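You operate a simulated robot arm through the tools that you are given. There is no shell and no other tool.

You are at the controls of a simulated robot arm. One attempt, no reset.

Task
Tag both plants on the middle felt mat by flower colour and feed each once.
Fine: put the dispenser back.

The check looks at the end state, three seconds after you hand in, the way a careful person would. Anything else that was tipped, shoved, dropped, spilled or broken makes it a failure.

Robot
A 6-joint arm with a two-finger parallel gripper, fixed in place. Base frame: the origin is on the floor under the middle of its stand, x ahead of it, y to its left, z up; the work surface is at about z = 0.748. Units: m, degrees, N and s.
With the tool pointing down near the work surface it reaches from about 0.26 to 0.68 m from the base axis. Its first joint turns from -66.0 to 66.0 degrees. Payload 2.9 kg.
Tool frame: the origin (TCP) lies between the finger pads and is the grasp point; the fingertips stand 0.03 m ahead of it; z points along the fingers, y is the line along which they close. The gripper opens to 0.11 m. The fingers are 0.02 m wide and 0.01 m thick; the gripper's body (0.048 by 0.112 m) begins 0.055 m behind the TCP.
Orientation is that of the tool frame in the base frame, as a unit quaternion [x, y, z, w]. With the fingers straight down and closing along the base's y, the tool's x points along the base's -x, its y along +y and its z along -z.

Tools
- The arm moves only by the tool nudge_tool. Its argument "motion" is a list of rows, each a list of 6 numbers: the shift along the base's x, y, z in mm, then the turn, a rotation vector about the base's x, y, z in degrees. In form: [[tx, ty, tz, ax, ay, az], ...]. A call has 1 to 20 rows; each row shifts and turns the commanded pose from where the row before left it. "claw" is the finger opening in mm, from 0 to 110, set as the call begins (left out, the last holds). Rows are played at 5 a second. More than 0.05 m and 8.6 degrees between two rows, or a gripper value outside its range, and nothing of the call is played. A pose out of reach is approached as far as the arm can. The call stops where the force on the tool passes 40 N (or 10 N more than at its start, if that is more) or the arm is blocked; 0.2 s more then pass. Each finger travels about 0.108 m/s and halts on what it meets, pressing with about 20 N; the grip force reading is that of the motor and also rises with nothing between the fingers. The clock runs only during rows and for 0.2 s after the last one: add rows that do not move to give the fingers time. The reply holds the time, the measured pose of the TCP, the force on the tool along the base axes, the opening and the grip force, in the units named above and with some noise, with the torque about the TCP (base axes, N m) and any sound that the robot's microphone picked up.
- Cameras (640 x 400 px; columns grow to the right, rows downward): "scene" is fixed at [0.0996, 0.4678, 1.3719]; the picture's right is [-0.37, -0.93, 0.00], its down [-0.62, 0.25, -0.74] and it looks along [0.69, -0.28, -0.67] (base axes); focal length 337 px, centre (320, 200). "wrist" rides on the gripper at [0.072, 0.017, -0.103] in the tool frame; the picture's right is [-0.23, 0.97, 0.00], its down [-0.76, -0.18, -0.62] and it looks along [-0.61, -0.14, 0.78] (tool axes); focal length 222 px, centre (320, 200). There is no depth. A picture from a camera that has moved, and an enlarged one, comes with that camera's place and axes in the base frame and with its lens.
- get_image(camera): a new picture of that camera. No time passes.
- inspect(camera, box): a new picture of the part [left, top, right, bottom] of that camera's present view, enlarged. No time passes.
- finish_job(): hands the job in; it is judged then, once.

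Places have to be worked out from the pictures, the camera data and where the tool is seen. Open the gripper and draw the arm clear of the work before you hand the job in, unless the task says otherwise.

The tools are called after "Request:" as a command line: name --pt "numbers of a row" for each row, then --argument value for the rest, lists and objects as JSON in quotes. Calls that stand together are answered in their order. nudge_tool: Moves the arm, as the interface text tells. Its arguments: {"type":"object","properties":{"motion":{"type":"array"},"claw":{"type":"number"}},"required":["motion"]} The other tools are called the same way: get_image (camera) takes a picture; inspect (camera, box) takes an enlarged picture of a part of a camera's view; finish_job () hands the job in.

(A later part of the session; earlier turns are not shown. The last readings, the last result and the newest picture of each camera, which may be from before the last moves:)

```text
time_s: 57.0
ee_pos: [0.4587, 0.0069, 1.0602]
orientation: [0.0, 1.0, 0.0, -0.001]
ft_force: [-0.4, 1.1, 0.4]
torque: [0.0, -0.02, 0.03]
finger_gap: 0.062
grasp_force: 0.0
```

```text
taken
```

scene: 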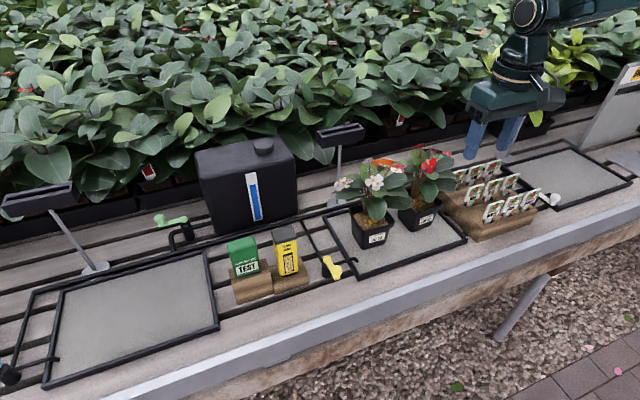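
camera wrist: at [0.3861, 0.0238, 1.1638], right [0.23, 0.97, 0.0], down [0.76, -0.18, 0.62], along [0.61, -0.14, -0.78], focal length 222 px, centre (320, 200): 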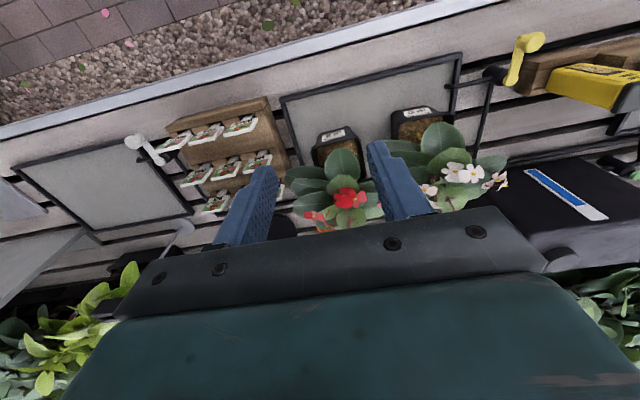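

All clear. I inspect the tag rack from both cameras and re-check the flowers' colours.

Request:
inspect --camera "wrist" --box '[140, 80, 300, 220]'

Request:
inspect --camera "wrist" --box '[280, 90, 520, 240]'

Request:
inspect --camera "scene" --box '[450, 150, 550, 245]'

Request:
inspect --camera "scene" --box '[475, 180, 525, 230]'

```text
2.86 times, centred on (220, 150) of wrist
camera zoom: at [0.3861, 0.0238, 1.1638], right [0.23, 0.97, 0.0], down [0.76, -0.18, 0.62], along [0.61, -0.14, -0.78], focal length 635 px, centre (606, 343)
```

zoom: 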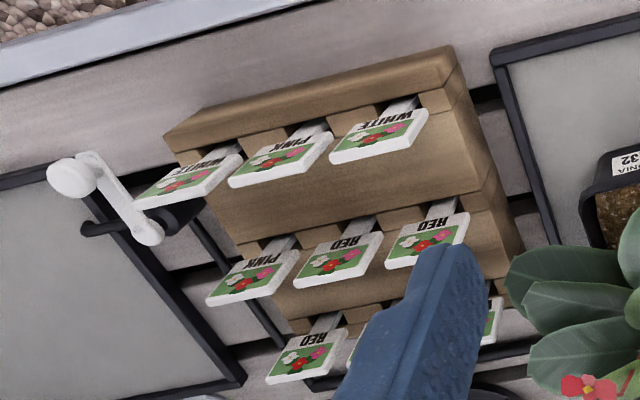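

```text
2.67 times, centred on (400, 165) of wrist
camera zoom: at [0.3861, 0.0238, 1.1638], right [0.23, 0.97, 0.0], down [0.76, -0.18, 0.62], along [0.61, -0.14, -0.78], focal length 592 px, centre (107, 293)
```

zoom: 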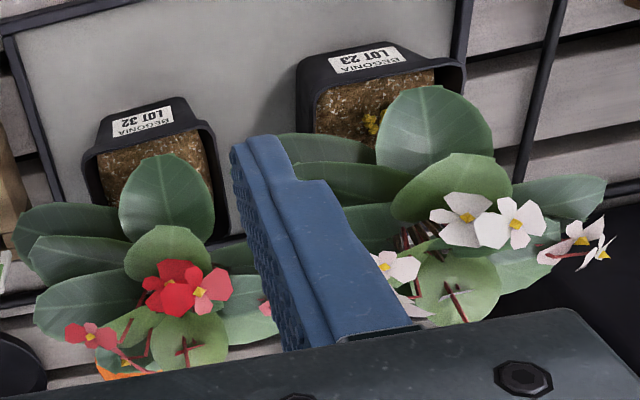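

```text
4.21 times, centred on (500, 198) of scene
camera zoom: at [0.0997, 0.4678, 1.3719], right [-0.37, -0.93, 0.0], down [-0.62, 0.25, -0.74], along [0.69, -0.28, -0.67], focal length 1419 px, centre (-438, 210)
```

zoom: 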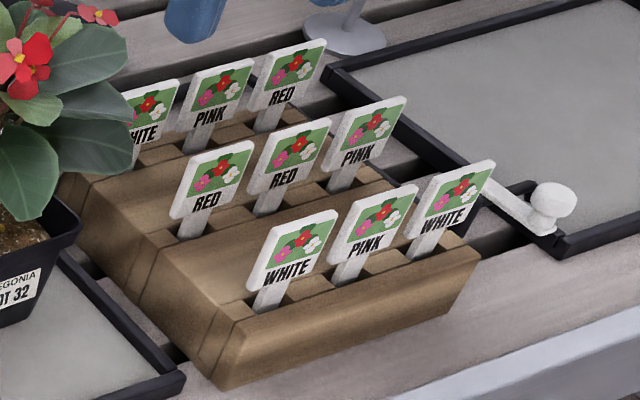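

```text
8.00 times, centred on (500, 205) of scene
camera zoom: at [0.0997, 0.4678, 1.3719], right [-0.37, -0.93, 0.0], down [-0.62, 0.25, -0.74], along [0.69, -0.28, -0.67], focal length 2696 px, centre (-1120, 160)
```

zoom: 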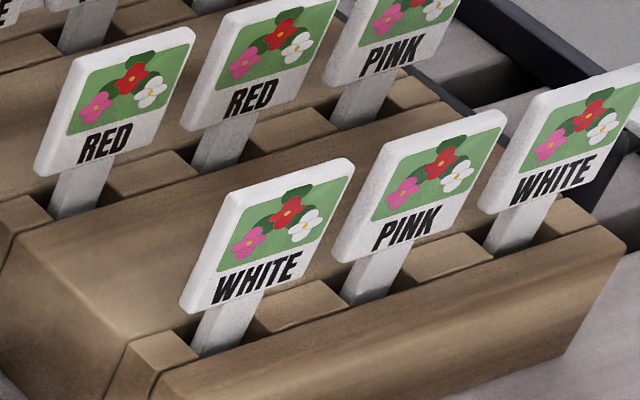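

Confirmed: LOT 23 is white, LOT 32 is red; the front-left rack tag reads WHITE (plate top mid ≈ (0.485, −0.124, 0.848), leaning back ~6°) and the middle-row left reads RED. I rotate the tool −90° about z so the fingers close along x, and move above the WHITE tag.

Request:
nudge_tool --pt "0 0 0 0 0 -7.5" --pt "0 0 0 0 0 -7.5" --pt "0 0 0 0 0 -7.5" --pt "0 0 0 0 0 -7.5" --pt "2 -10 -5 0 0 -7.5" --pt "3 -15 -5 0 0 -7.5" --pt "3 -15 -10 0 0 -7.5" --pt "3 -15 -10 0 0 -7.5" --pt "4 -20 -10 0 0 -7.5" --pt "4 -20 -10 0 0 -7.5" --pt "4 -20 -10 0 0 -7.5" --pt "3 -16 -10 0 0 -7.5" --pt "0 0 0 0 0 0" --claw 44

Request:
get_image --camera "wrist"

Request:
get_image --camera "scene"

```text
time_s: 59.8
ee_pos: [0.4858, -0.1264, 0.9908]
orientation: [0.707, 0.707, 0.0, 0.0]
ft_force: [1.1, 0.2, -0.1]
torque: [0.0, 0.01, 0.0]
finger_gap: 0.044
grasp_force: 0.0
```

```text
taken
camera wrist: at [0.5021, -0.0535, 1.0938], right [0.97, -0.23, 0.0], down [-0.18, -0.76, 0.62], along [-0.14, -0.61, -0.78], focal length 222 px, centre (320, 200)
```

wrist: 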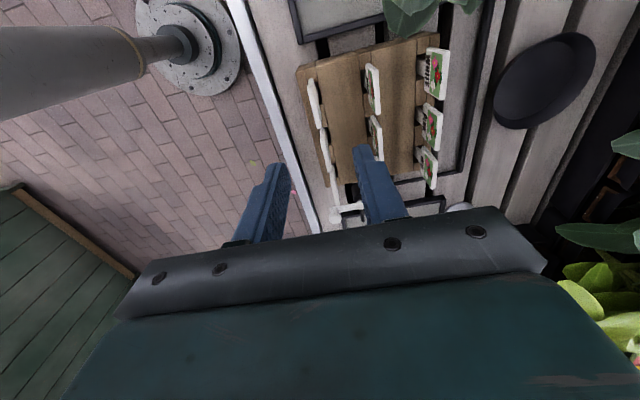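

```text
taken
```

scene: 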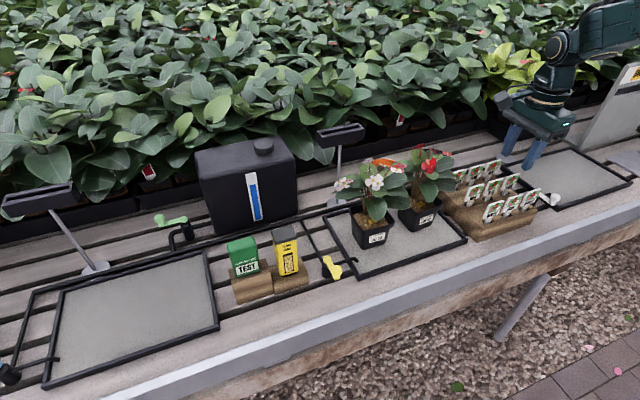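

The view is now along the row. I zoom in to refine the WHITE tag's x position and lean.

Request:
inspect --camera "wrist" --box '[280, 30, 460, 230]'

Request:
inspect --camera "wrist" --box '[290, 60, 350, 130]'

```text
2.00 times, centred on (370, 130) of wrist
camera zoom: at [0.5021, -0.0535, 1.0938], right [0.97, -0.23, 0.0], down [-0.18, -0.76, 0.62], along [-0.14, -0.61, -0.78], focal length 444 px, centre (220, 340)
```

zoom: 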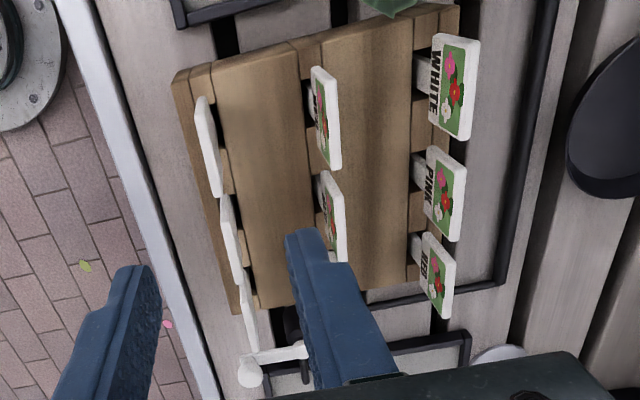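

```text
5.71 times, centred on (320, 95) of wrist
camera zoom: at [0.5021, -0.0535, 1.0938], right [0.97, -0.23, 0.0], down [-0.18, -0.76, 0.62], along [-0.14, -0.61, -0.78], focal length 1269 px, centre (320, 800)
```

zoom: 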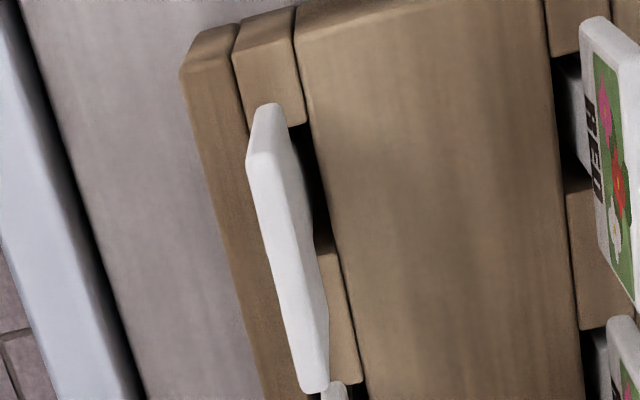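

The edge-on view shows the plate is vertical, ~5 mm thick, at x≈0.481, y centre ≈−0.123, top z≈0.848. I centre the TCP on it and descend to just above its top first.

Request:
nudge_tool --pt "-4.8 3.4 -20 0 0 0" --pt "0 0 -25 0 0 0" --pt "0 0 -25 0 0 0" --pt "0 0 -20 0 0 0" --pt "0 0 -16 0 0 0" --pt "0 0 0 0 0 0"

Request:
inspect --camera "wrist" --box '[230, 80, 430, 220]'

Request:
inspect --camera "scene" --box '[440, 120, 580, 240]'

```text
time_s: 61.2
ee_pos: [0.4803, -0.1224, 0.884]
orientation: [0.707, 0.707, 0.0, 0.0]
ft_force: [-0.6, 0.8, 0.3]
torque: [0.05, 0.01, 0.01]
finger_gap: 0.0439
grasp_force: 0.0
```

```text
2.86 times, centred on (330, 150) of wrist
camera zoom: at [0.4965, -0.049, 0.9874], right [0.97, -0.23, 0.0], down [-0.18, -0.76, 0.62], along [-0.14, -0.61, -0.78], focal length 635 px, centre (291, 343)
```

zoom: 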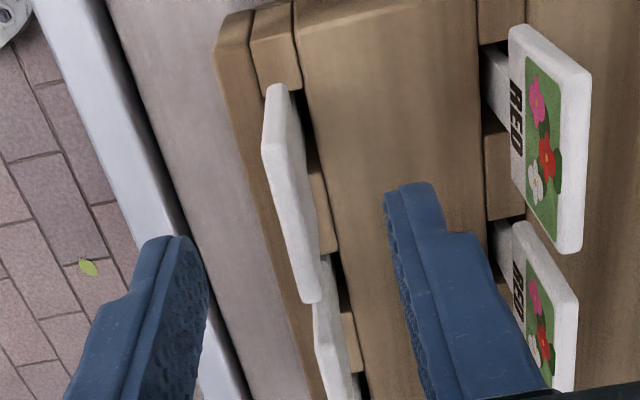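

```text
3.33 times, centred on (510, 180) of scene
camera zoom: at [0.0996, 0.4678, 1.3719], right [-0.37, -0.93, 0.0], down [-0.62, 0.25, -0.74], along [0.69, -0.28, -0.67], focal length 1123 px, centre (-313, 267)
```

zoom: 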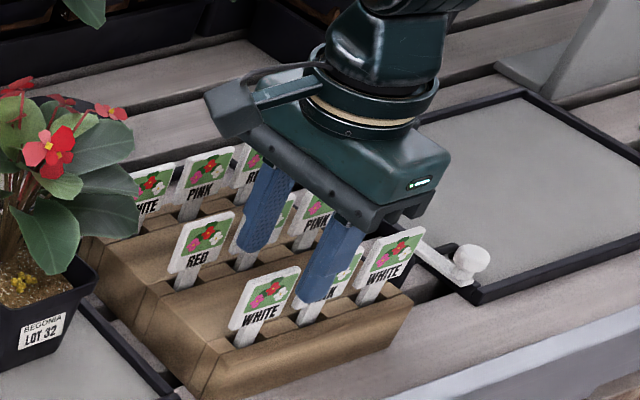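

The plate is centred between the fingers (x≈0.4805, y≈−0.1215, top z≈0.8515). I descend to z≈0.846 and check before closing.

Request:
nudge_tool --pt "0 0 -15 0 0 0" --pt "0 0 -13 0 0 0" --pt "0 0 -10 0 0 0" --pt "0 0 0 0 0 0"

Request:
inspect --camera "wrist" --box '[230, 80, 430, 220]'

Request:
inspect --camera "scene" --box '[440, 140, 560, 240]'

```text
time_s: 62.2
ee_pos: [0.4817, -0.1221, 0.8458]
orientation: [0.707, 0.707, -0.001, 0.0]
ft_force: [-0.7, 0.1, 0.7]
torque: [0.0, 0.0, -0.01]
finger_gap: 0.0441
grasp_force: 0.0
```

```text
2.86 times, centred on (330, 150) of wrist
camera zoom: at [0.4979, -0.0489, 0.9496], right [0.97, -0.23, 0.0], down [-0.18, -0.76, 0.62], along [-0.14, -0.61, -0.78], focal length 635 px, centre (291, 343)
```

zoom: 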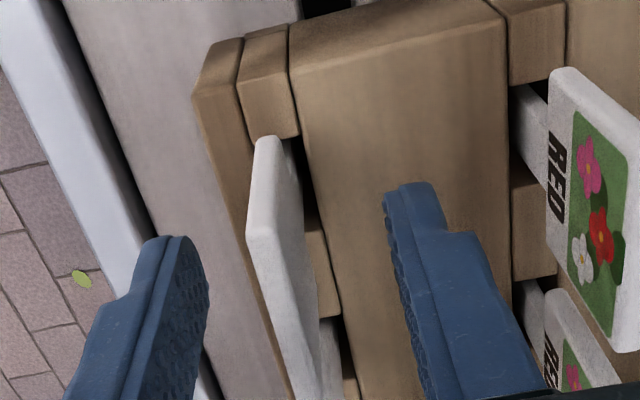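

```text
4.00 times, centred on (500, 190) of scene
camera zoom: at [0.0996, 0.4678, 1.3719], right [-0.37, -0.93, 0.0], down [-0.62, 0.25, -0.74], along [0.69, -0.28, -0.67], focal length 1348 px, centre (-400, 240)
```

zoom: 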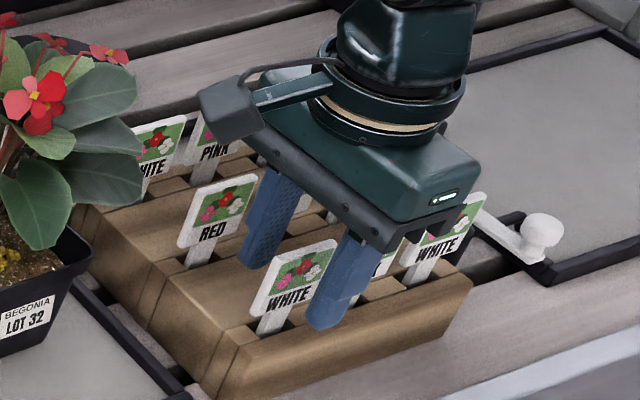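

The fingers straddle the WHITE plate cleanly. Closing on it.

Request:
nudge_tool --pt "0 0 0 0 0 0" --pt "0 0 0 0 0 0" --pt "0 0 0 0 0 0" --pt "0 0 0 0 0 0" --claw 0

Request:
inspect --camera "wrist" --box '[230, 80, 430, 220]'

Request:
inspect --camera "scene" --box '[440, 140, 560, 240]'

```text
time_s: 63.2
ee_pos: [0.4812, -0.1215, 0.8467]
orientation: [0.707, 0.707, -0.001, 0.0]
ft_force: [-0.1, -0.7, 0.5]
torque: [-0.02, 0.01, -0.02]
finger_gap: 0.0046
grasp_force: 20.1
```

```text
2.86 times, centred on (330, 150) of wrist
camera zoom: at [0.4978, -0.0489, 0.9496], right [0.97, -0.23, 0.0], down [-0.18, -0.76, 0.62], along [-0.14, -0.61, -0.78], focal length 635 px, centre (291, 343)
```

zoom: 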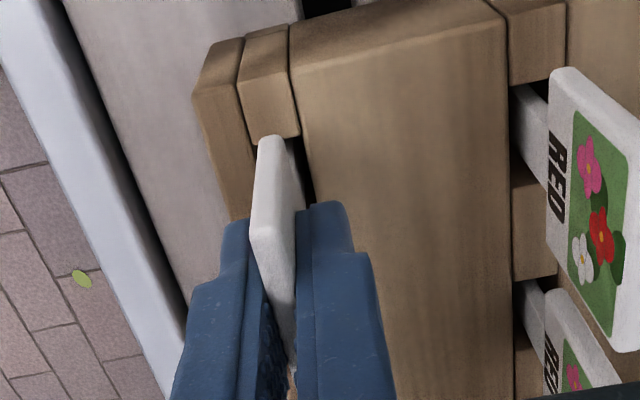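

```text
4.00 times, centred on (500, 190) of scene
camera zoom: at [0.0996, 0.4678, 1.3719], right [-0.37, -0.93, 0.0], down [-0.62, 0.25, -0.74], along [0.69, -0.28, -0.67], focal length 1348 px, centre (-400, 240)
```

zoom: 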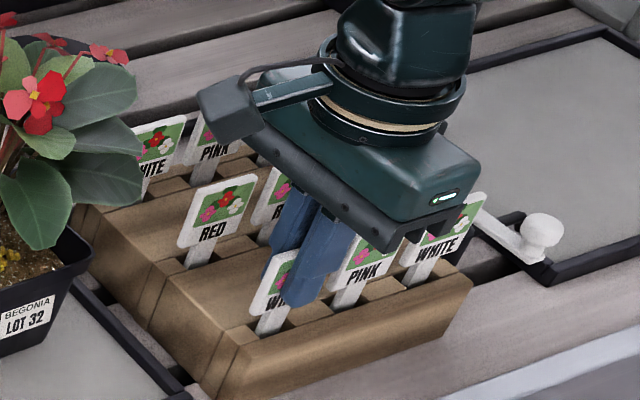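

Gripped (4.6 mm plate). I lift straight up slowly, checking forces on the stake.

Request:
nudge_tool --pt "0 0 4 0 0 0" --pt "0 0 8 0 0 0" --pt "0 0 10 0 0 0" --pt "0 0 0 0 0 0"

Request:
nudge_tool --pt "0 0 15 0 0 0" --pt "0 0 20 0 0 0" --pt "0 0 25 0 0 0" --pt "0 0 25 0 0 0" --pt "0 0 0 0 0 0"

Request:
inspect --camera "scene" --box '[440, 120, 580, 240]'

Request:
inspect --camera "wrist" --box '[200, 0, 440, 230]'

```text
time_s: 64.2
ee_pos: [0.4801, -0.1222, 0.8679]
orientation: [0.707, 0.707, 0.0, 0.0]
ft_force: [0.2, 0.7, -0.4]
torque: [0.01, 0.0, 0.0]
finger_gap: 0.0049
grasp_force: 19.7
```

```text
time_s: 65.4
ee_pos: [0.4825, -0.1216, 0.955]
orientation: [0.707, 0.707, 0.0, 0.0]
ft_force: [0.1, 0.3, -0.5]
torque: [0.02, 0.01, 0.02]
finger_gap: 0.0047
grasp_force: 19.7
```

```text
3.33 times, centred on (510, 180) of scene
camera zoom: at [0.0996, 0.4678, 1.3719], right [-0.37, -0.93, 0.0], down [-0.62, 0.25, -0.74], along [0.69, -0.28, -0.67], focal length 1123 px, centre (-313, 267)
```

zoom: 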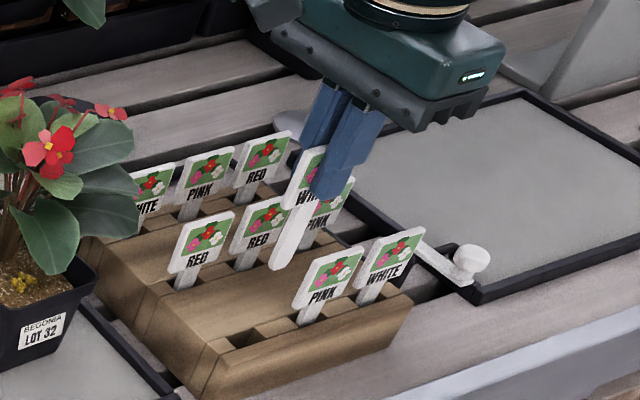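

```text
1.74 times, centred on (320, 115) of wrist
camera zoom: at [0.4988, -0.0487, 1.0588], right [0.97, -0.23, 0.0], down [-0.18, -0.76, 0.62], along [-0.14, -0.61, -0.78], focal length 386 px, centre (320, 348)
```

zoom: 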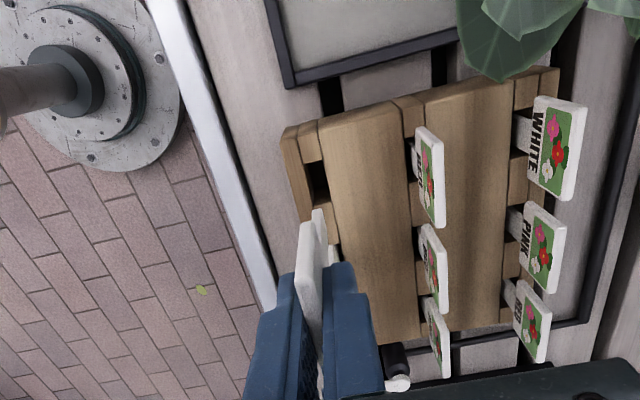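

The WHITE tag is out: stake ~50 mm long, tip ≈95 mm below the TCP. I carry it at height in front of the plants to LOT 23, keeping the tag facing front.

Request:
nudge_tool --pt "0 0 25 0 0 0" --pt "0 10 20 0 0 0" --pt "0 35 0 0 0 0" --pt "0 40 0 0 0 0" --pt "0 40 0 0 0 0" --pt "0 40 0 0 0 0" --pt "0 40 0 0 0 0" --pt "0 40 0 0 0 0" --pt "0 30 0 0 0 0" --pt "0 20 0 0 0 0" --pt "0 0 0 0 0 0"

Request:
get_image --camera "scene"

Request:
get_image --camera "wrist"

```text
time_s: 67.8
ee_pos: [0.4799, 0.1728, 0.9992]
orientation: [0.707, 0.707, 0.0, -0.001]
ft_force: [-0.3, 0.4, 0.3]
torque: [0.02, 0.0, 0.01]
finger_gap: 0.0049
grasp_force: 20.4
```

```text
taken
```

scene: 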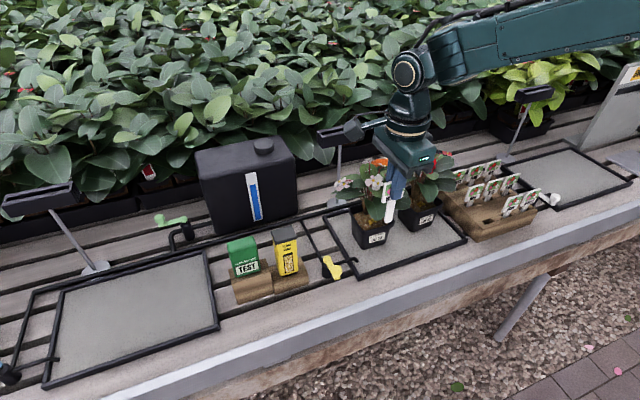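

```text
taken
camera wrist: at [0.4964, 0.2465, 1.1017], right [0.97, -0.23, 0.0], down [-0.18, -0.76, 0.62], along [-0.14, -0.61, -0.78], focal length 222 px, centre (320, 200)
```

wrist: 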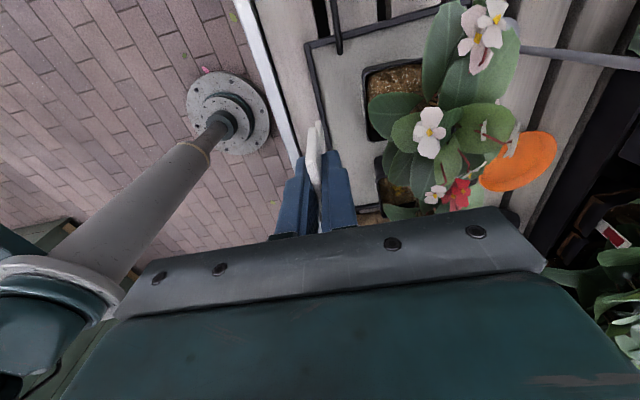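

This overhead-side view shows LOT 23's soil. I zoom in on the pot to fix the insertion point relative to rim, stems and pellets.

Request:
inspect --camera "wrist" --box '[330, 30, 450, 210]'

Request:
inspect --camera "scene" --box '[330, 150, 440, 250]'

```text
2.22 times, centred on (390, 120) of wrist
camera zoom: at [0.4964, 0.2465, 1.1017], right [0.97, -0.23, 0.0], down [-0.18, -0.76, 0.62], along [-0.14, -0.61, -0.78], focal length 494 px, centre (164, 378)
```

zoom: 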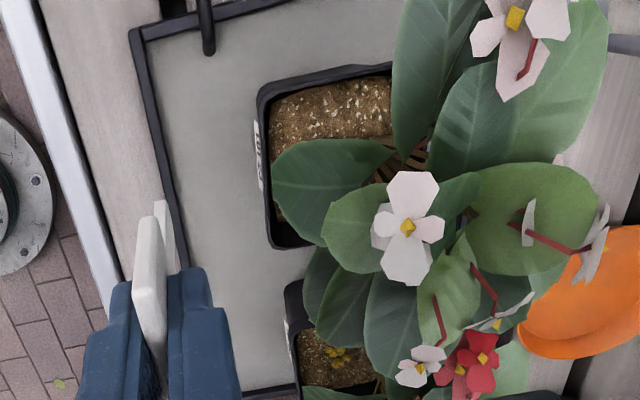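

```text
4.00 times, centred on (385, 200) of scene
camera zoom: at [0.0996, 0.4678, 1.3719], right [-0.37, -0.93, 0.0], down [-0.62, 0.25, -0.74], along [0.69, -0.28, -0.67], focal length 1348 px, centre (60, 200)
```

zoom: 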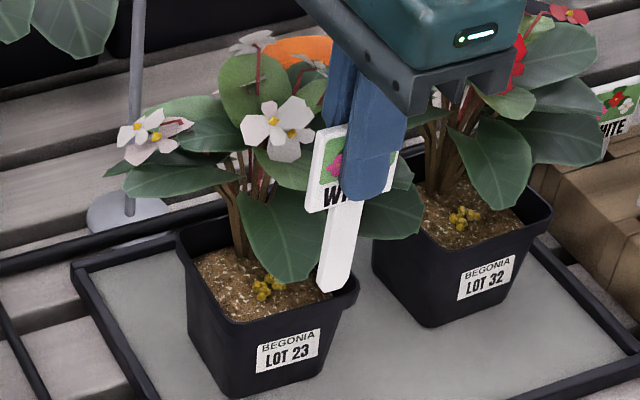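

Rim front edge is at x≈0.531, y 0.112–0.195, and soil at (0.565, 0.175) is open. I lower so the stake tip is ~25 mm above the soil, then advance to x≈0.562, y≈0.174.

Request:
nudge_tool --pt "0 1 -25 0 0 0" --pt "0 0 -25 0 0 0" --pt "0 0 -12 0 0 0" --pt "20 0 0 0 0 0" --pt "20 0 0 0 0 0" --pt "20 0 0 0 0 0" --pt "22 0 0 0 0 0" --pt "0 0 0 0 0 0"

Request:
inspect --camera "scene" --box '[330, 150, 440, 250]'

Request:
inspect --camera "wrist" --box '[220, 0, 440, 230]'

```text
time_s: 69.6
ee_pos: [0.5628, 0.1716, 0.9346]
orientation: [0.707, 0.707, -0.001, 0.0]
ft_force: [0.2, -0.5, 0.0]
torque: [0.03, -0.04, 0.0]
finger_gap: 0.0048
grasp_force: 20.3
```

```text
4.00 times, centred on (385, 200) of scene
camera zoom: at [0.0997, 0.4678, 1.3719], right [-0.37, -0.93, 0.0], down [-0.62, 0.25, -0.74], along [0.69, -0.28, -0.67], focal length 1348 px, centre (60, 200)
```

zoom: 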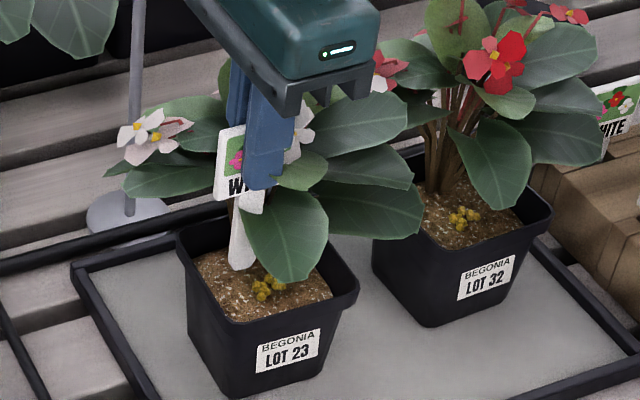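

```text
1.74 times, centred on (330, 115) of wrist
camera zoom: at [0.5805, 0.2456, 1.0387], right [0.97, -0.23, 0.0], down [-0.18, -0.76, 0.62], along [-0.14, -0.61, -0.78], focal length 386 px, centre (303, 348)
```

zoom: 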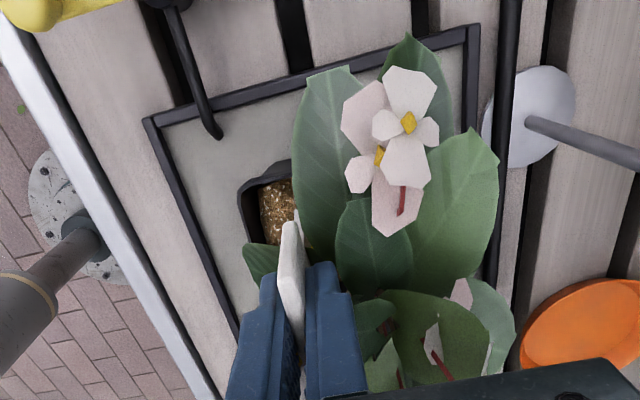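

The stake tip hangs over the left-front soil, clear of the pellets. I lower in stages and watch the force.

Request:
nudge_tool --pt "0 1 -6 0 0 0" --pt "0 0 -6 0 0 0" --pt "0 0 -6 0 0 0" --pt "0 0 0 0 0 0"

Request:
nudge_tool --pt "0 0 -4 0 0 0" --pt "0 0 -4 0 0 0" --pt "0 0 0 0 0 0"

```text
time_s: 70.6
ee_pos: [0.5623, 0.1739, 0.9174]
orientation: [0.707, 0.707, 0.001, 0.001]
ft_force: [0.8, 0.1, 0.4]
torque: [-0.04, -0.02, 0.01]
finger_gap: 0.0049
grasp_force: 20.9
```

```text
time_s: 71.4
ee_pos: [0.5631, 0.1742, 0.9116]
orientation: [0.708, 0.706, 0.0, 0.0]
ft_force: [0.1, 0.5, -0.3]
torque: [-0.01, -0.01, 0.01]
finger_gap: 0.005
grasp_force: 20.4
```

Tip should be about at soil level. Continue in small steps.

Request:
nudge_tool --pt "0 0 -3 0 0 0" --pt "0 0 -3 0 0 0" --pt "0 0 0 0 0 0"

```text
time_s: 72.2
ee_pos: [0.5628, 0.1745, 0.9063]
orientation: [0.707, 0.707, 0.002, 0.001]
ft_force: [-1.6, 0.3, 16.9]
torque: [0.01, 0.08, -0.02]
finger_gap: 0.005
grasp_force: 20.2
```

Contact at ~17 N — either soil resistance or the tag about to slip in the grip. I look closely.

Request:
inspect --camera "scene" --box '[335, 170, 415, 240]'

Request:
inspect --camera "wrist" --box '[220, 0, 440, 230]'

```text
5.71 times, centred on (375, 205) of scene
camera zoom: at [0.0993, 0.4677, 1.3719], right [-0.37, -0.93, 0.0], down [-0.62, 0.25, -0.74], along [0.69, -0.28, -0.67], focal length 1926 px, centre (6, 171)
```

zoom: 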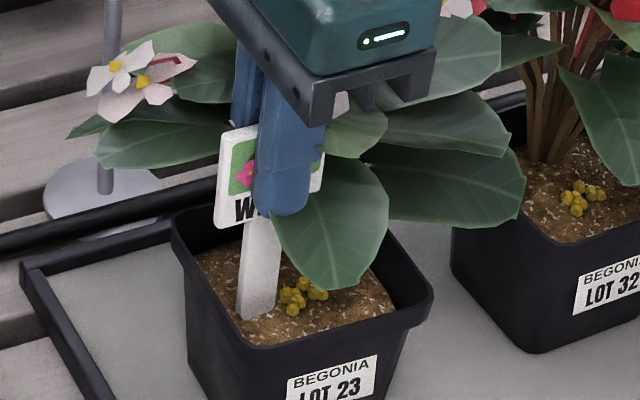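

```text
1.74 times, centred on (330, 115) of wrist
camera zoom: at [0.5798, 0.248, 1.0096], right [0.97, -0.23, 0.0], down [-0.18, -0.76, 0.62], along [-0.14, -0.61, -0.78], focal length 386 px, centre (303, 348)
```

zoom: 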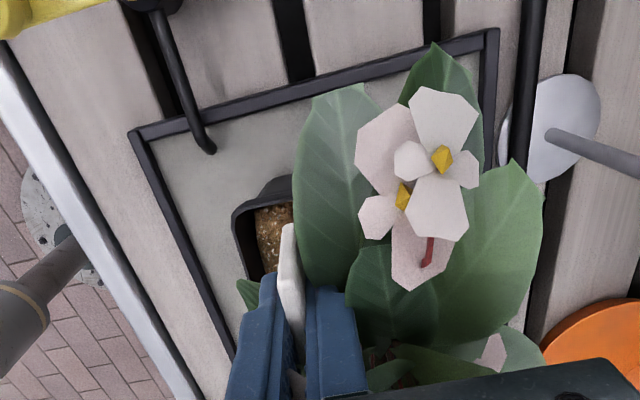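

The stake tip stands on the soil surface, clear of the pellets. I push 3 mm further to see if it penetrates or slips in the grip.

Request:
nudge_tool --pt "0 0 -1.5 0 0 0" --pt "0 0 -1.5 0 0 0" --pt "0 0 0 0 0 0"

Request:
inspect --camera "scene" --box '[335, 170, 415, 240]'

```text
time_s: 73.0
ee_pos: [0.5616, 0.1757, 0.9019]
orientation: [0.707, 0.707, 0.001, 0.001]
ft_force: [0.5, 2.0, 16.3]
torque: [0.1, -0.12, 0.0]
finger_gap: 0.0046
grasp_force: 20.1
```

```text
5.71 times, centred on (375, 205) of scene
camera zoom: at [0.0994, 0.4677, 1.3719], right [-0.37, -0.93, 0.0], down [-0.62, 0.25, -0.74], along [0.69, -0.28, -0.67], focal length 1926 px, centre (6, 171)
```

zoom: 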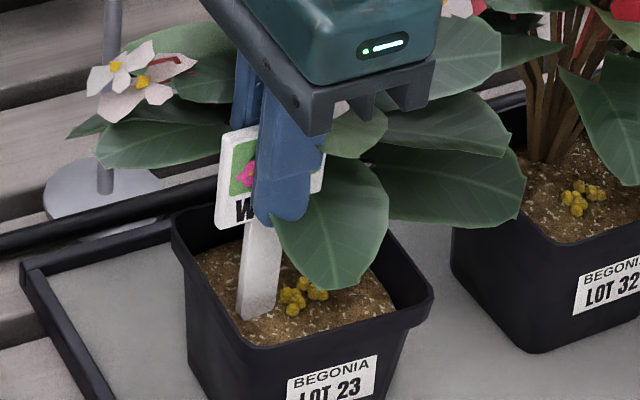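

The tag slipped in the grip rather than entering the soil (force plateaus at ~16 N). I ease up a little and check the readings and wrist view to understand the contact.

Request:
nudge_tool --pt "0 0 2 0 0 0" --pt "0 0 2 0 0 0" --pt "0 0 0 0 0 0"

Request:
inspect --camera "scene" --box '[345, 190, 395, 235]'

Request:
inspect --camera "wrist" --box '[280, 80, 360, 170]'

```text
time_s: 73.8
ee_pos: [0.5611, 0.1754, 0.9052]
orientation: [0.707, 0.707, -0.001, 0.0]
ft_force: [-0.2, 0.0, -0.4]
torque: [-0.03, -0.02, -0.03]
finger_gap: 0.0049
grasp_force: 19.3
```

```text
8.89 times, centred on (370, 212) of scene
camera zoom: at [0.0996, 0.4678, 1.3719], right [-0.37, -0.93, 0.0], down [-0.62, 0.25, -0.74], along [0.69, -0.28, -0.67], focal length 2996 px, centre (-124, 89)
```

zoom: 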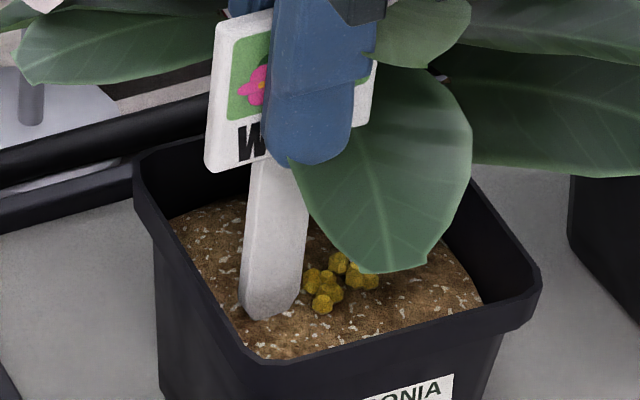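

```text
4.44 times, centred on (320, 125) of wrist
camera zoom: at [0.5791, 0.248, 1.0084], right [0.97, -0.23, 0.0], down [-0.18, -0.76, 0.62], along [-0.14, -0.61, -0.78], focal length 987 px, centre (320, 533)
```

zoom: 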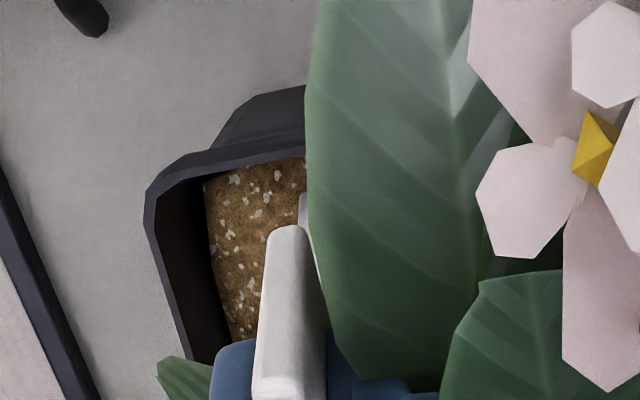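

The tag lifts freely; its flat-bottomed stake just meets firm soil and the grip slips at ~16 N. I can use the palm instead: let the fingers slide down the tag (standing on the soil) until the plate's top meets the gripper body, then push directly. I slide down in stages.

Request:
nudge_tool --pt "0 -1 -4 0 0 0" --pt "0 0 -4 0 0 0" --pt "0 0 -4 0 0 0" --pt "0 0 0 0 0 0"

Request:
inspect --camera "scene" --box '[335, 170, 415, 240]'

```text
time_s: 74.8
ee_pos: [0.5624, 0.1744, 0.8959]
orientation: [0.707, 0.707, 0.0, 0.001]
ft_force: [-0.5, 0.1, 18.3]
torque: [0.05, 0.09, 0.01]
finger_gap: 0.0045
grasp_force: 19.5
```

```text
5.71 times, centred on (375, 205) of scene
camera zoom: at [0.0993, 0.4677, 1.3719], right [-0.37, -0.93, 0.0], down [-0.62, 0.25, -0.74], along [0.69, -0.28, -0.67], focal length 1926 px, centre (6, 171)
```

zoom: 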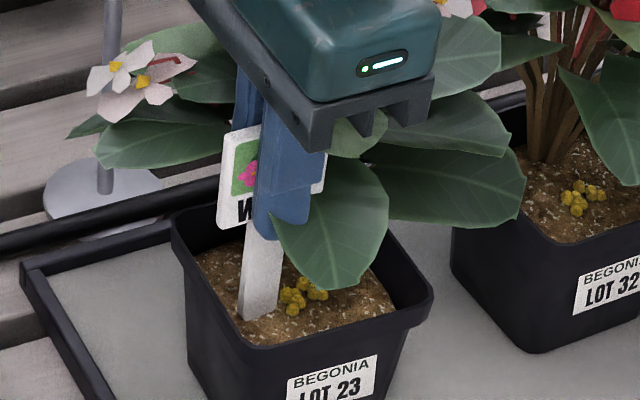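

Tag stays upright while the fingers slide (18 N); the pot hasn't moved. Continue sliding down.

Request:
nudge_tool --pt "0 0 -4 0 0 0" --pt "0 0 -4 0 0 0" --pt "0 0 -4 0 0 0" --pt "0 0 -4 0 0 0" --pt "0 0 0 0 0 0"

Request:
inspect --camera "scene" --box '[335, 170, 415, 240]'

Request:
inspect --camera "wrist" --box '[260, 60, 400, 200]'

```text
time_s: 76.0
ee_pos: [0.5618, 0.1746, 0.8782]
orientation: [0.707, 0.707, 0.0, 0.0]
ft_force: [-0.2, -0.7, 16.7]
torque: [-0.07, 0.05, 0.0]
finger_gap: 0.0049
grasp_force: 19.8
```

```text
5.71 times, centred on (375, 205) of scene
camera zoom: at [0.0993, 0.4677, 1.3719], right [-0.37, -0.93, 0.0], down [-0.62, 0.25, -0.74], along [0.69, -0.28, -0.67], focal length 1926 px, centre (6, 171)
```

zoom: 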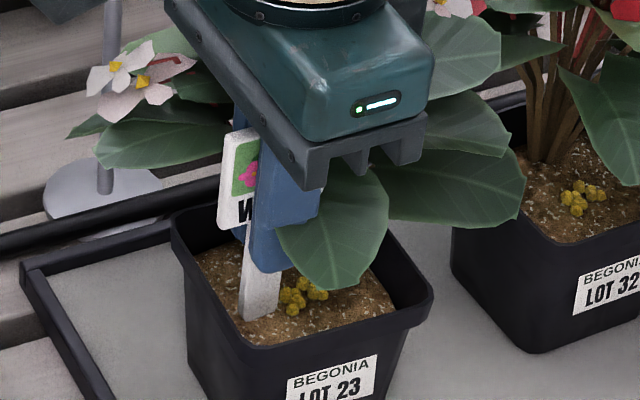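

```text
2.86 times, centred on (330, 130) of wrist
camera zoom: at [0.5792, 0.247, 0.9811], right [0.97, -0.23, 0.0], down [-0.18, -0.76, 0.62], along [-0.14, -0.61, -0.78], focal length 635 px, centre (291, 400)
```

zoom: 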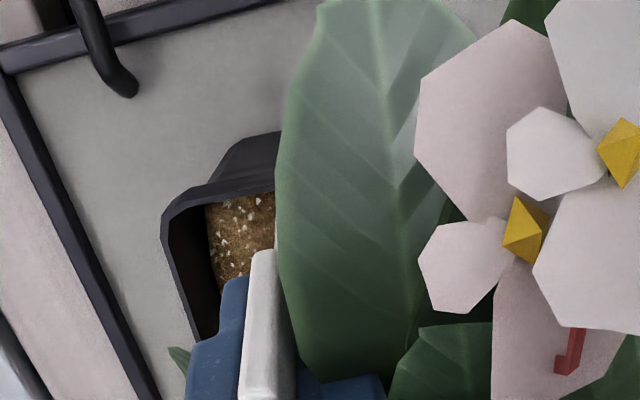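

Still sliding smoothly. Continue to near palm contact.

Request:
nudge_tool --pt "0 0 -4 0 0 0" --pt "0 0 -4 0 0 0" --pt "0 0 -4 0 0 0" --pt "0 0 -3 0 0 0" --pt "0 0 0 0 0 0"

Request:
inspect --camera "scene" --box '[335, 170, 415, 240]'

```text
time_s: 77.2
ee_pos: [0.561, 0.1743, 0.8624]
orientation: [0.707, 0.707, 0.001, 0.0]
ft_force: [-1.2, -1.7, 17.2]
torque: [-0.07, 0.05, 0.03]
finger_gap: 0.0047
grasp_force: 19.9
```

```text
5.71 times, centred on (375, 205) of scene
camera zoom: at [0.0993, 0.4677, 1.3719], right [-0.37, -0.93, 0.0], down [-0.62, 0.25, -0.74], along [0.69, -0.28, -0.67], focal length 1926 px, centre (6, 171)
```

zoom: 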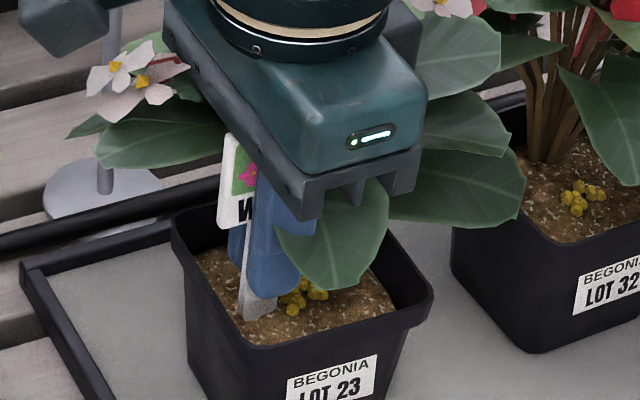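

Fingertips are ~15 mm above soil; palm contact should be within the next ~8 mm. Small steps.

Request:
nudge_tool --pt "0 0 -2 0 0 0" --pt "0 0 -2 0 0 0" --pt "0 0 0 0 0 0"

Request:
inspect --camera "scene" --box '[345, 185, 395, 230]'

```text
time_s: 78.0
ee_pos: [0.5628, 0.1732, 0.8599]
orientation: [0.707, 0.707, 0.001, 0.001]
ft_force: [0.1, 0.4, 16.7]
torque: [0.02, -0.02, -0.02]
finger_gap: 0.0047
grasp_force: 20.2
```

```text
8.89 times, centred on (370, 208) of scene
camera zoom: at [0.0993, 0.4677, 1.3719], right [-0.37, -0.93, 0.0], down [-0.62, 0.25, -0.74], along [0.69, -0.28, -0.67], focal length 2996 px, centre (-124, 133)
```

zoom: 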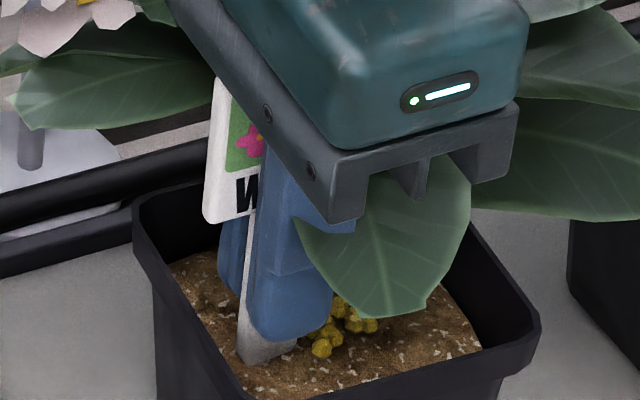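

Continuing down a few more millimetres toward palm contact.

Request:
nudge_tool --pt "0 0 -2 0 0 0" --pt "0 0 -2 0 0 0" --pt "0 0 0 0 0 0"

```text
time_s: 78.8
ee_pos: [0.5633, 0.1736, 0.8573]
orientation: [0.707, 0.707, 0.002, 0.0]
ft_force: [-5.8, -0.4, 29.6]
torque: [-0.03, 0.24, 0.04]
finger_gap: 0.0047
grasp_force: 19.6
```

Force rose to ~30 N: palm contact with the plate top (or fingertips touching something). I look before pressing further.

Request:
inspect --camera "scene" --box '[345, 185, 395, 230]'

Request:
inspect --camera "wrist" --box '[260, 60, 400, 230]'

Request:
inspect --camera "scene" --box '[320, 130, 440, 260]'

```text
8.89 times, centred on (370, 208) of scene
camera zoom: at [0.099, 0.4676, 1.372], right [-0.37, -0.93, 0.0], down [-0.62, 0.25, -0.75], along [0.69, -0.28, -0.67], focal length 2996 px, centre (-124, 133)
```

zoom: 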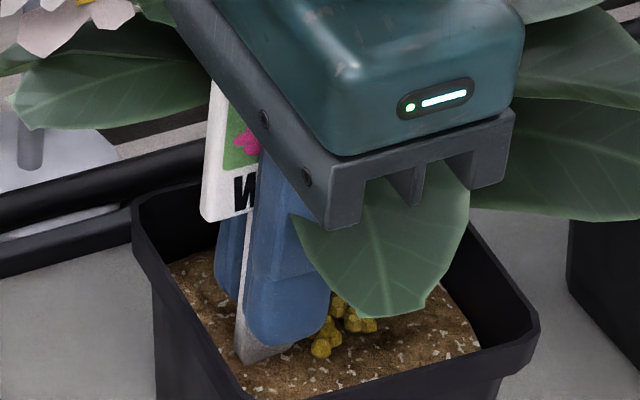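

```text
2.35 times, centred on (330, 145) of wrist
camera zoom: at [0.58, 0.2472, 0.961], right [0.97, -0.23, 0.0], down [-0.18, -0.76, 0.62], along [-0.14, -0.61, -0.78], focal length 523 px, centre (296, 329)
```

zoom: 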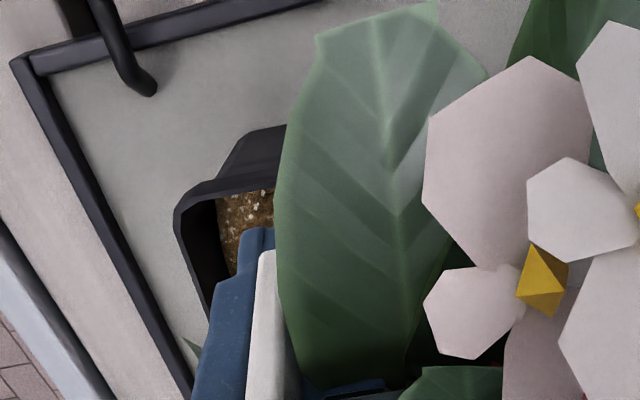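

```text
3.08 times, centred on (380, 195) of scene
camera zoom: at [0.099, 0.4676, 1.372], right [-0.37, -0.93, 0.0], down [-0.62, 0.25, -0.75], along [0.69, -0.28, -0.67], focal length 1037 px, centre (135, 215)
```

zoom: 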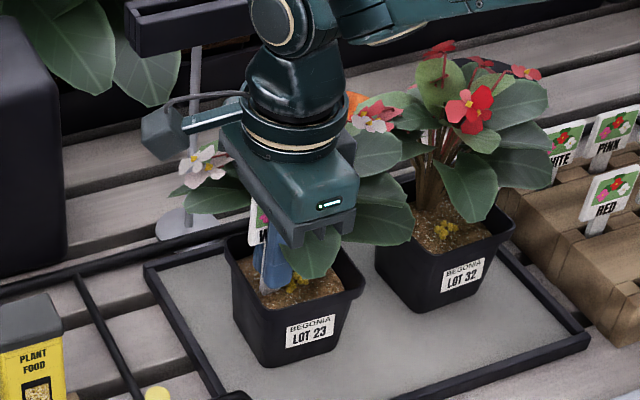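

Pot and tag remain upright. I press another 2 mm and see whether the tag sinks.

Request:
nudge_tool --pt "0 0 -1 0 0 0" --pt "0 0 -1 0 0 0" --pt "0 0 0 0 0 0"

Request:
inspect --camera "scene" --box '[345, 185, 395, 230]'

```text
time_s: 79.6
ee_pos: [0.5628, 0.1739, 0.8548]
orientation: [0.707, 0.708, 0.003, 0.002]
ft_force: [-4.7, 0.4, 37.2]
torque: [0.03, 0.21, 0.01]
finger_gap: 0.0049
grasp_force: 19.7
```

```text
8.89 times, centred on (370, 208) of scene
camera zoom: at [0.0989, 0.4676, 1.372], right [-0.37, -0.93, 0.0], down [-0.62, 0.25, -0.75], along [0.69, -0.28, -0.67], focal length 2996 px, centre (-124, 133)
```

zoom: 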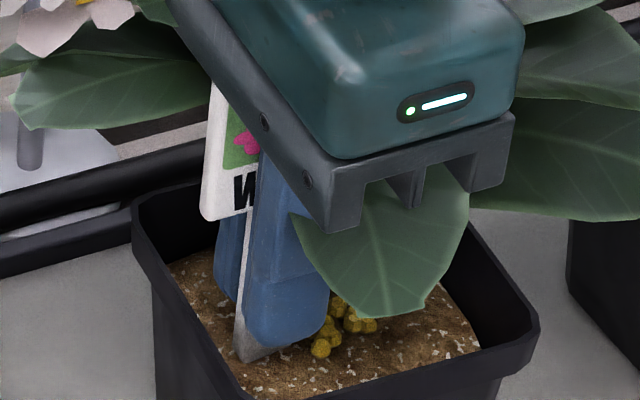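

With ~37 N on the stake tip (torques confirm all of it goes straight down the stake), the soil here doesn't yield. I lift off carefully and look at the soil for a mark, slot or different surface.

Request:
nudge_tool --pt "0 0 4 0 0 0" --pt "0 0 8 0 0 0" --pt "0 0 15 0 0 0" --pt "0 0 20 0 0 0" --pt "-15 0 20 0 0 0" --pt "-25 0 20 0 0 0" --pt "-30 0 20 0 0 0" --pt "0 0 0 0 0 0"

Request:
inspect --camera "scene" --box '[345, 185, 405, 240]'

Request:
inspect --camera "scene" --box '[395, 170, 455, 225]'

Request:
inspect --camera "scene" --box '[330, 130, 440, 250]'

Request:
get_image --camera "wrist"

```text
time_s: 81.4
ee_pos: [0.4921, 0.1716, 0.9593]
orientation: [0.707, 0.707, -0.001, 0.001]
ft_force: [-0.5, -1.0, 0.8]
torque: [0.03, 0.02, 0.0]
finger_gap: 0.0051
grasp_force: 19.7
```

```text
7.27 times, centred on (375, 212) of scene
camera zoom: at [0.0996, 0.4678, 1.3719], right [-0.37, -0.93, 0.0], down [-0.62, 0.25, -0.74], along [0.69, -0.28, -0.67], focal length 2451 px, centre (-80, 109)
```

zoom: 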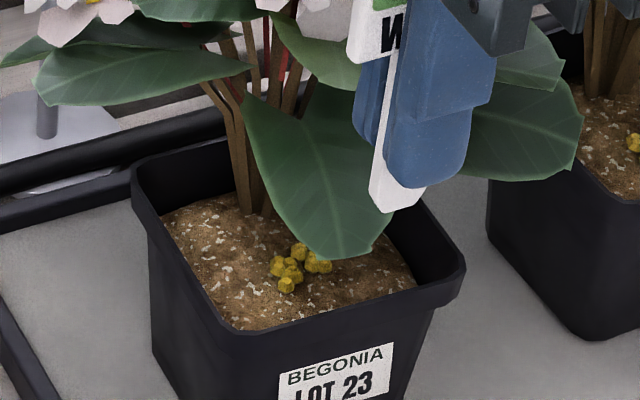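

```text
7.27 times, centred on (425, 198) of scene
camera zoom: at [0.0996, 0.4678, 1.3719], right [-0.37, -0.93, 0.0], down [-0.62, 0.25, -0.74], along [0.69, -0.28, -0.67], focal length 2451 px, centre (-444, 218)
```

zoom: 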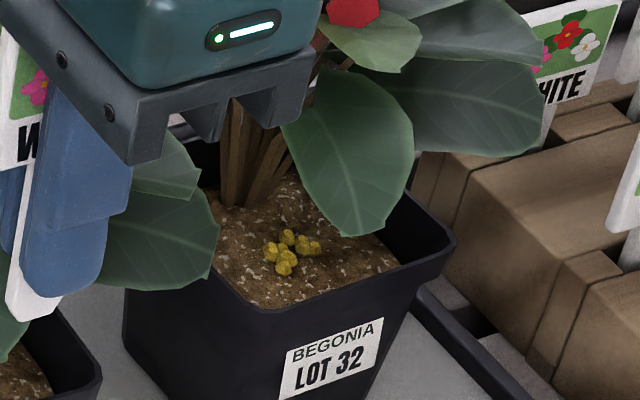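

```text
3.33 times, centred on (385, 190) of scene
camera zoom: at [0.0996, 0.4678, 1.3719], right [-0.37, -0.93, 0.0], down [-0.62, 0.25, -0.74], along [0.69, -0.28, -0.67], focal length 1123 px, centre (103, 233)
```

zoom: 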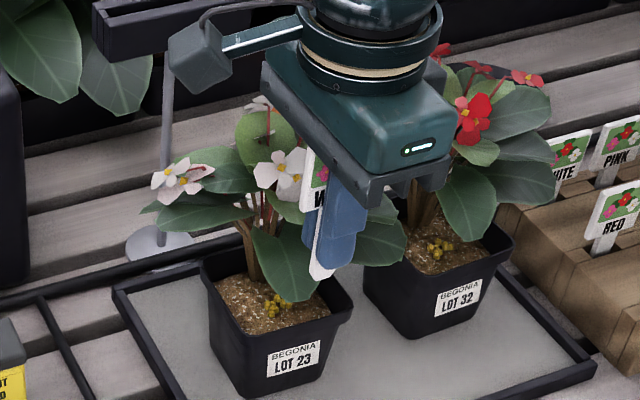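

```text
taken
camera wrist: at [0.5096, 0.2458, 1.0635], right [0.97, -0.23, 0.0], down [-0.18, -0.76, 0.62], along [-0.14, -0.61, -0.78], focal length 222 px, centre (320, 200)
```

wrist: 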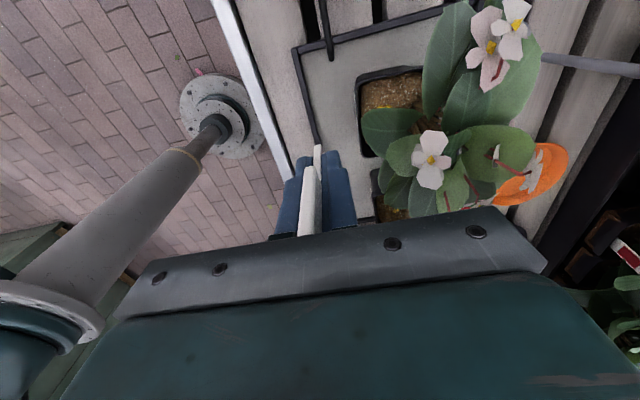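

Pot, pellets and plant are all fine. I zoom hard into both soils to look for a slit or hole intended for the tag.

Request:
inspect --camera "scene" --box '[352, 208, 396, 236]'

Request:
inspect --camera "scene" --box '[406, 192, 450, 220]'

Request:
inspect --camera "wrist" --box '[345, 55, 435, 165]'

Request:
inspect --camera "wrist" --box '[280, 130, 380, 240]'

```text
14.29 times, centred on (374, 222) of scene
camera zoom: at [0.0996, 0.4678, 1.3719], right [-0.37, -0.93, 0.0], down [-0.62, 0.25, -0.74], along [0.69, -0.28, -0.67], focal length 4814 px, centre (-451, -114)
```

zoom: 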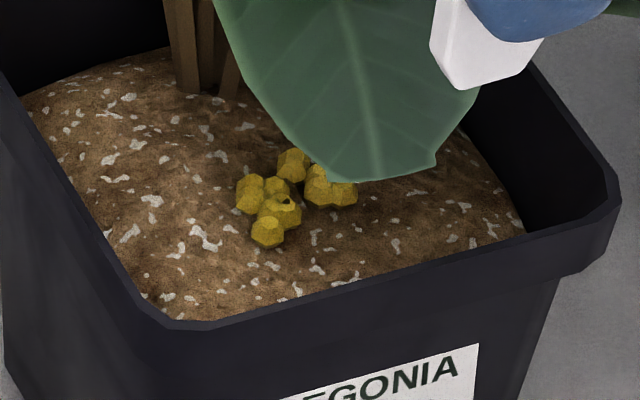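

```text
14.29 times, centred on (428, 206) of scene
camera zoom: at [0.0996, 0.4678, 1.3719], right [-0.37, -0.93, 0.0], down [-0.62, 0.25, -0.74], along [0.69, -0.28, -0.67], focal length 4814 px, centre (-1223, 114)
```

zoom: 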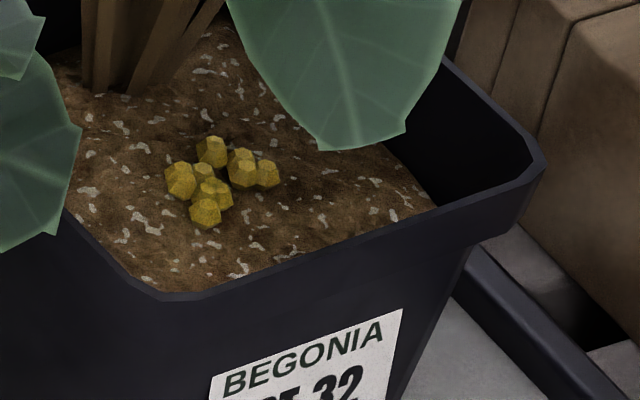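

```text
3.64 times, centred on (390, 110) of wrist
camera zoom: at [0.5096, 0.2458, 1.0635], right [0.97, -0.23, 0.0], down [-0.18, -0.76, 0.62], along [-0.14, -0.61, -0.78], focal length 808 px, centre (66, 527)
```

zoom: 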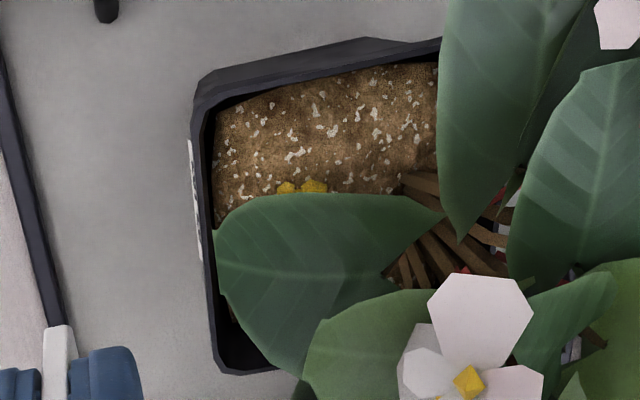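

```text
3.64 times, centred on (330, 185) of wrist
camera zoom: at [0.5096, 0.2458, 1.0635], right [0.97, -0.23, 0.0], down [-0.18, -0.76, 0.62], along [-0.14, -0.61, -0.78], focal length 808 px, centre (284, 254)
```

zoom: 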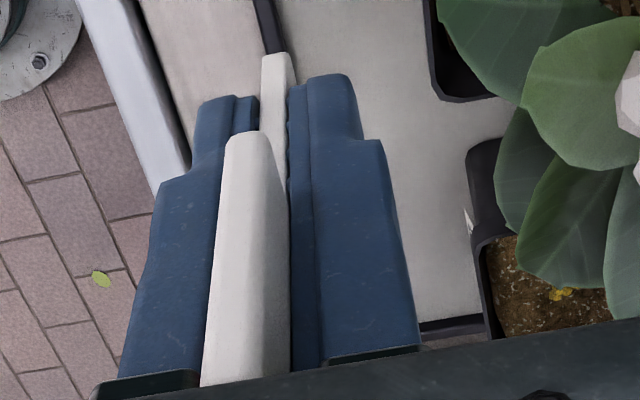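

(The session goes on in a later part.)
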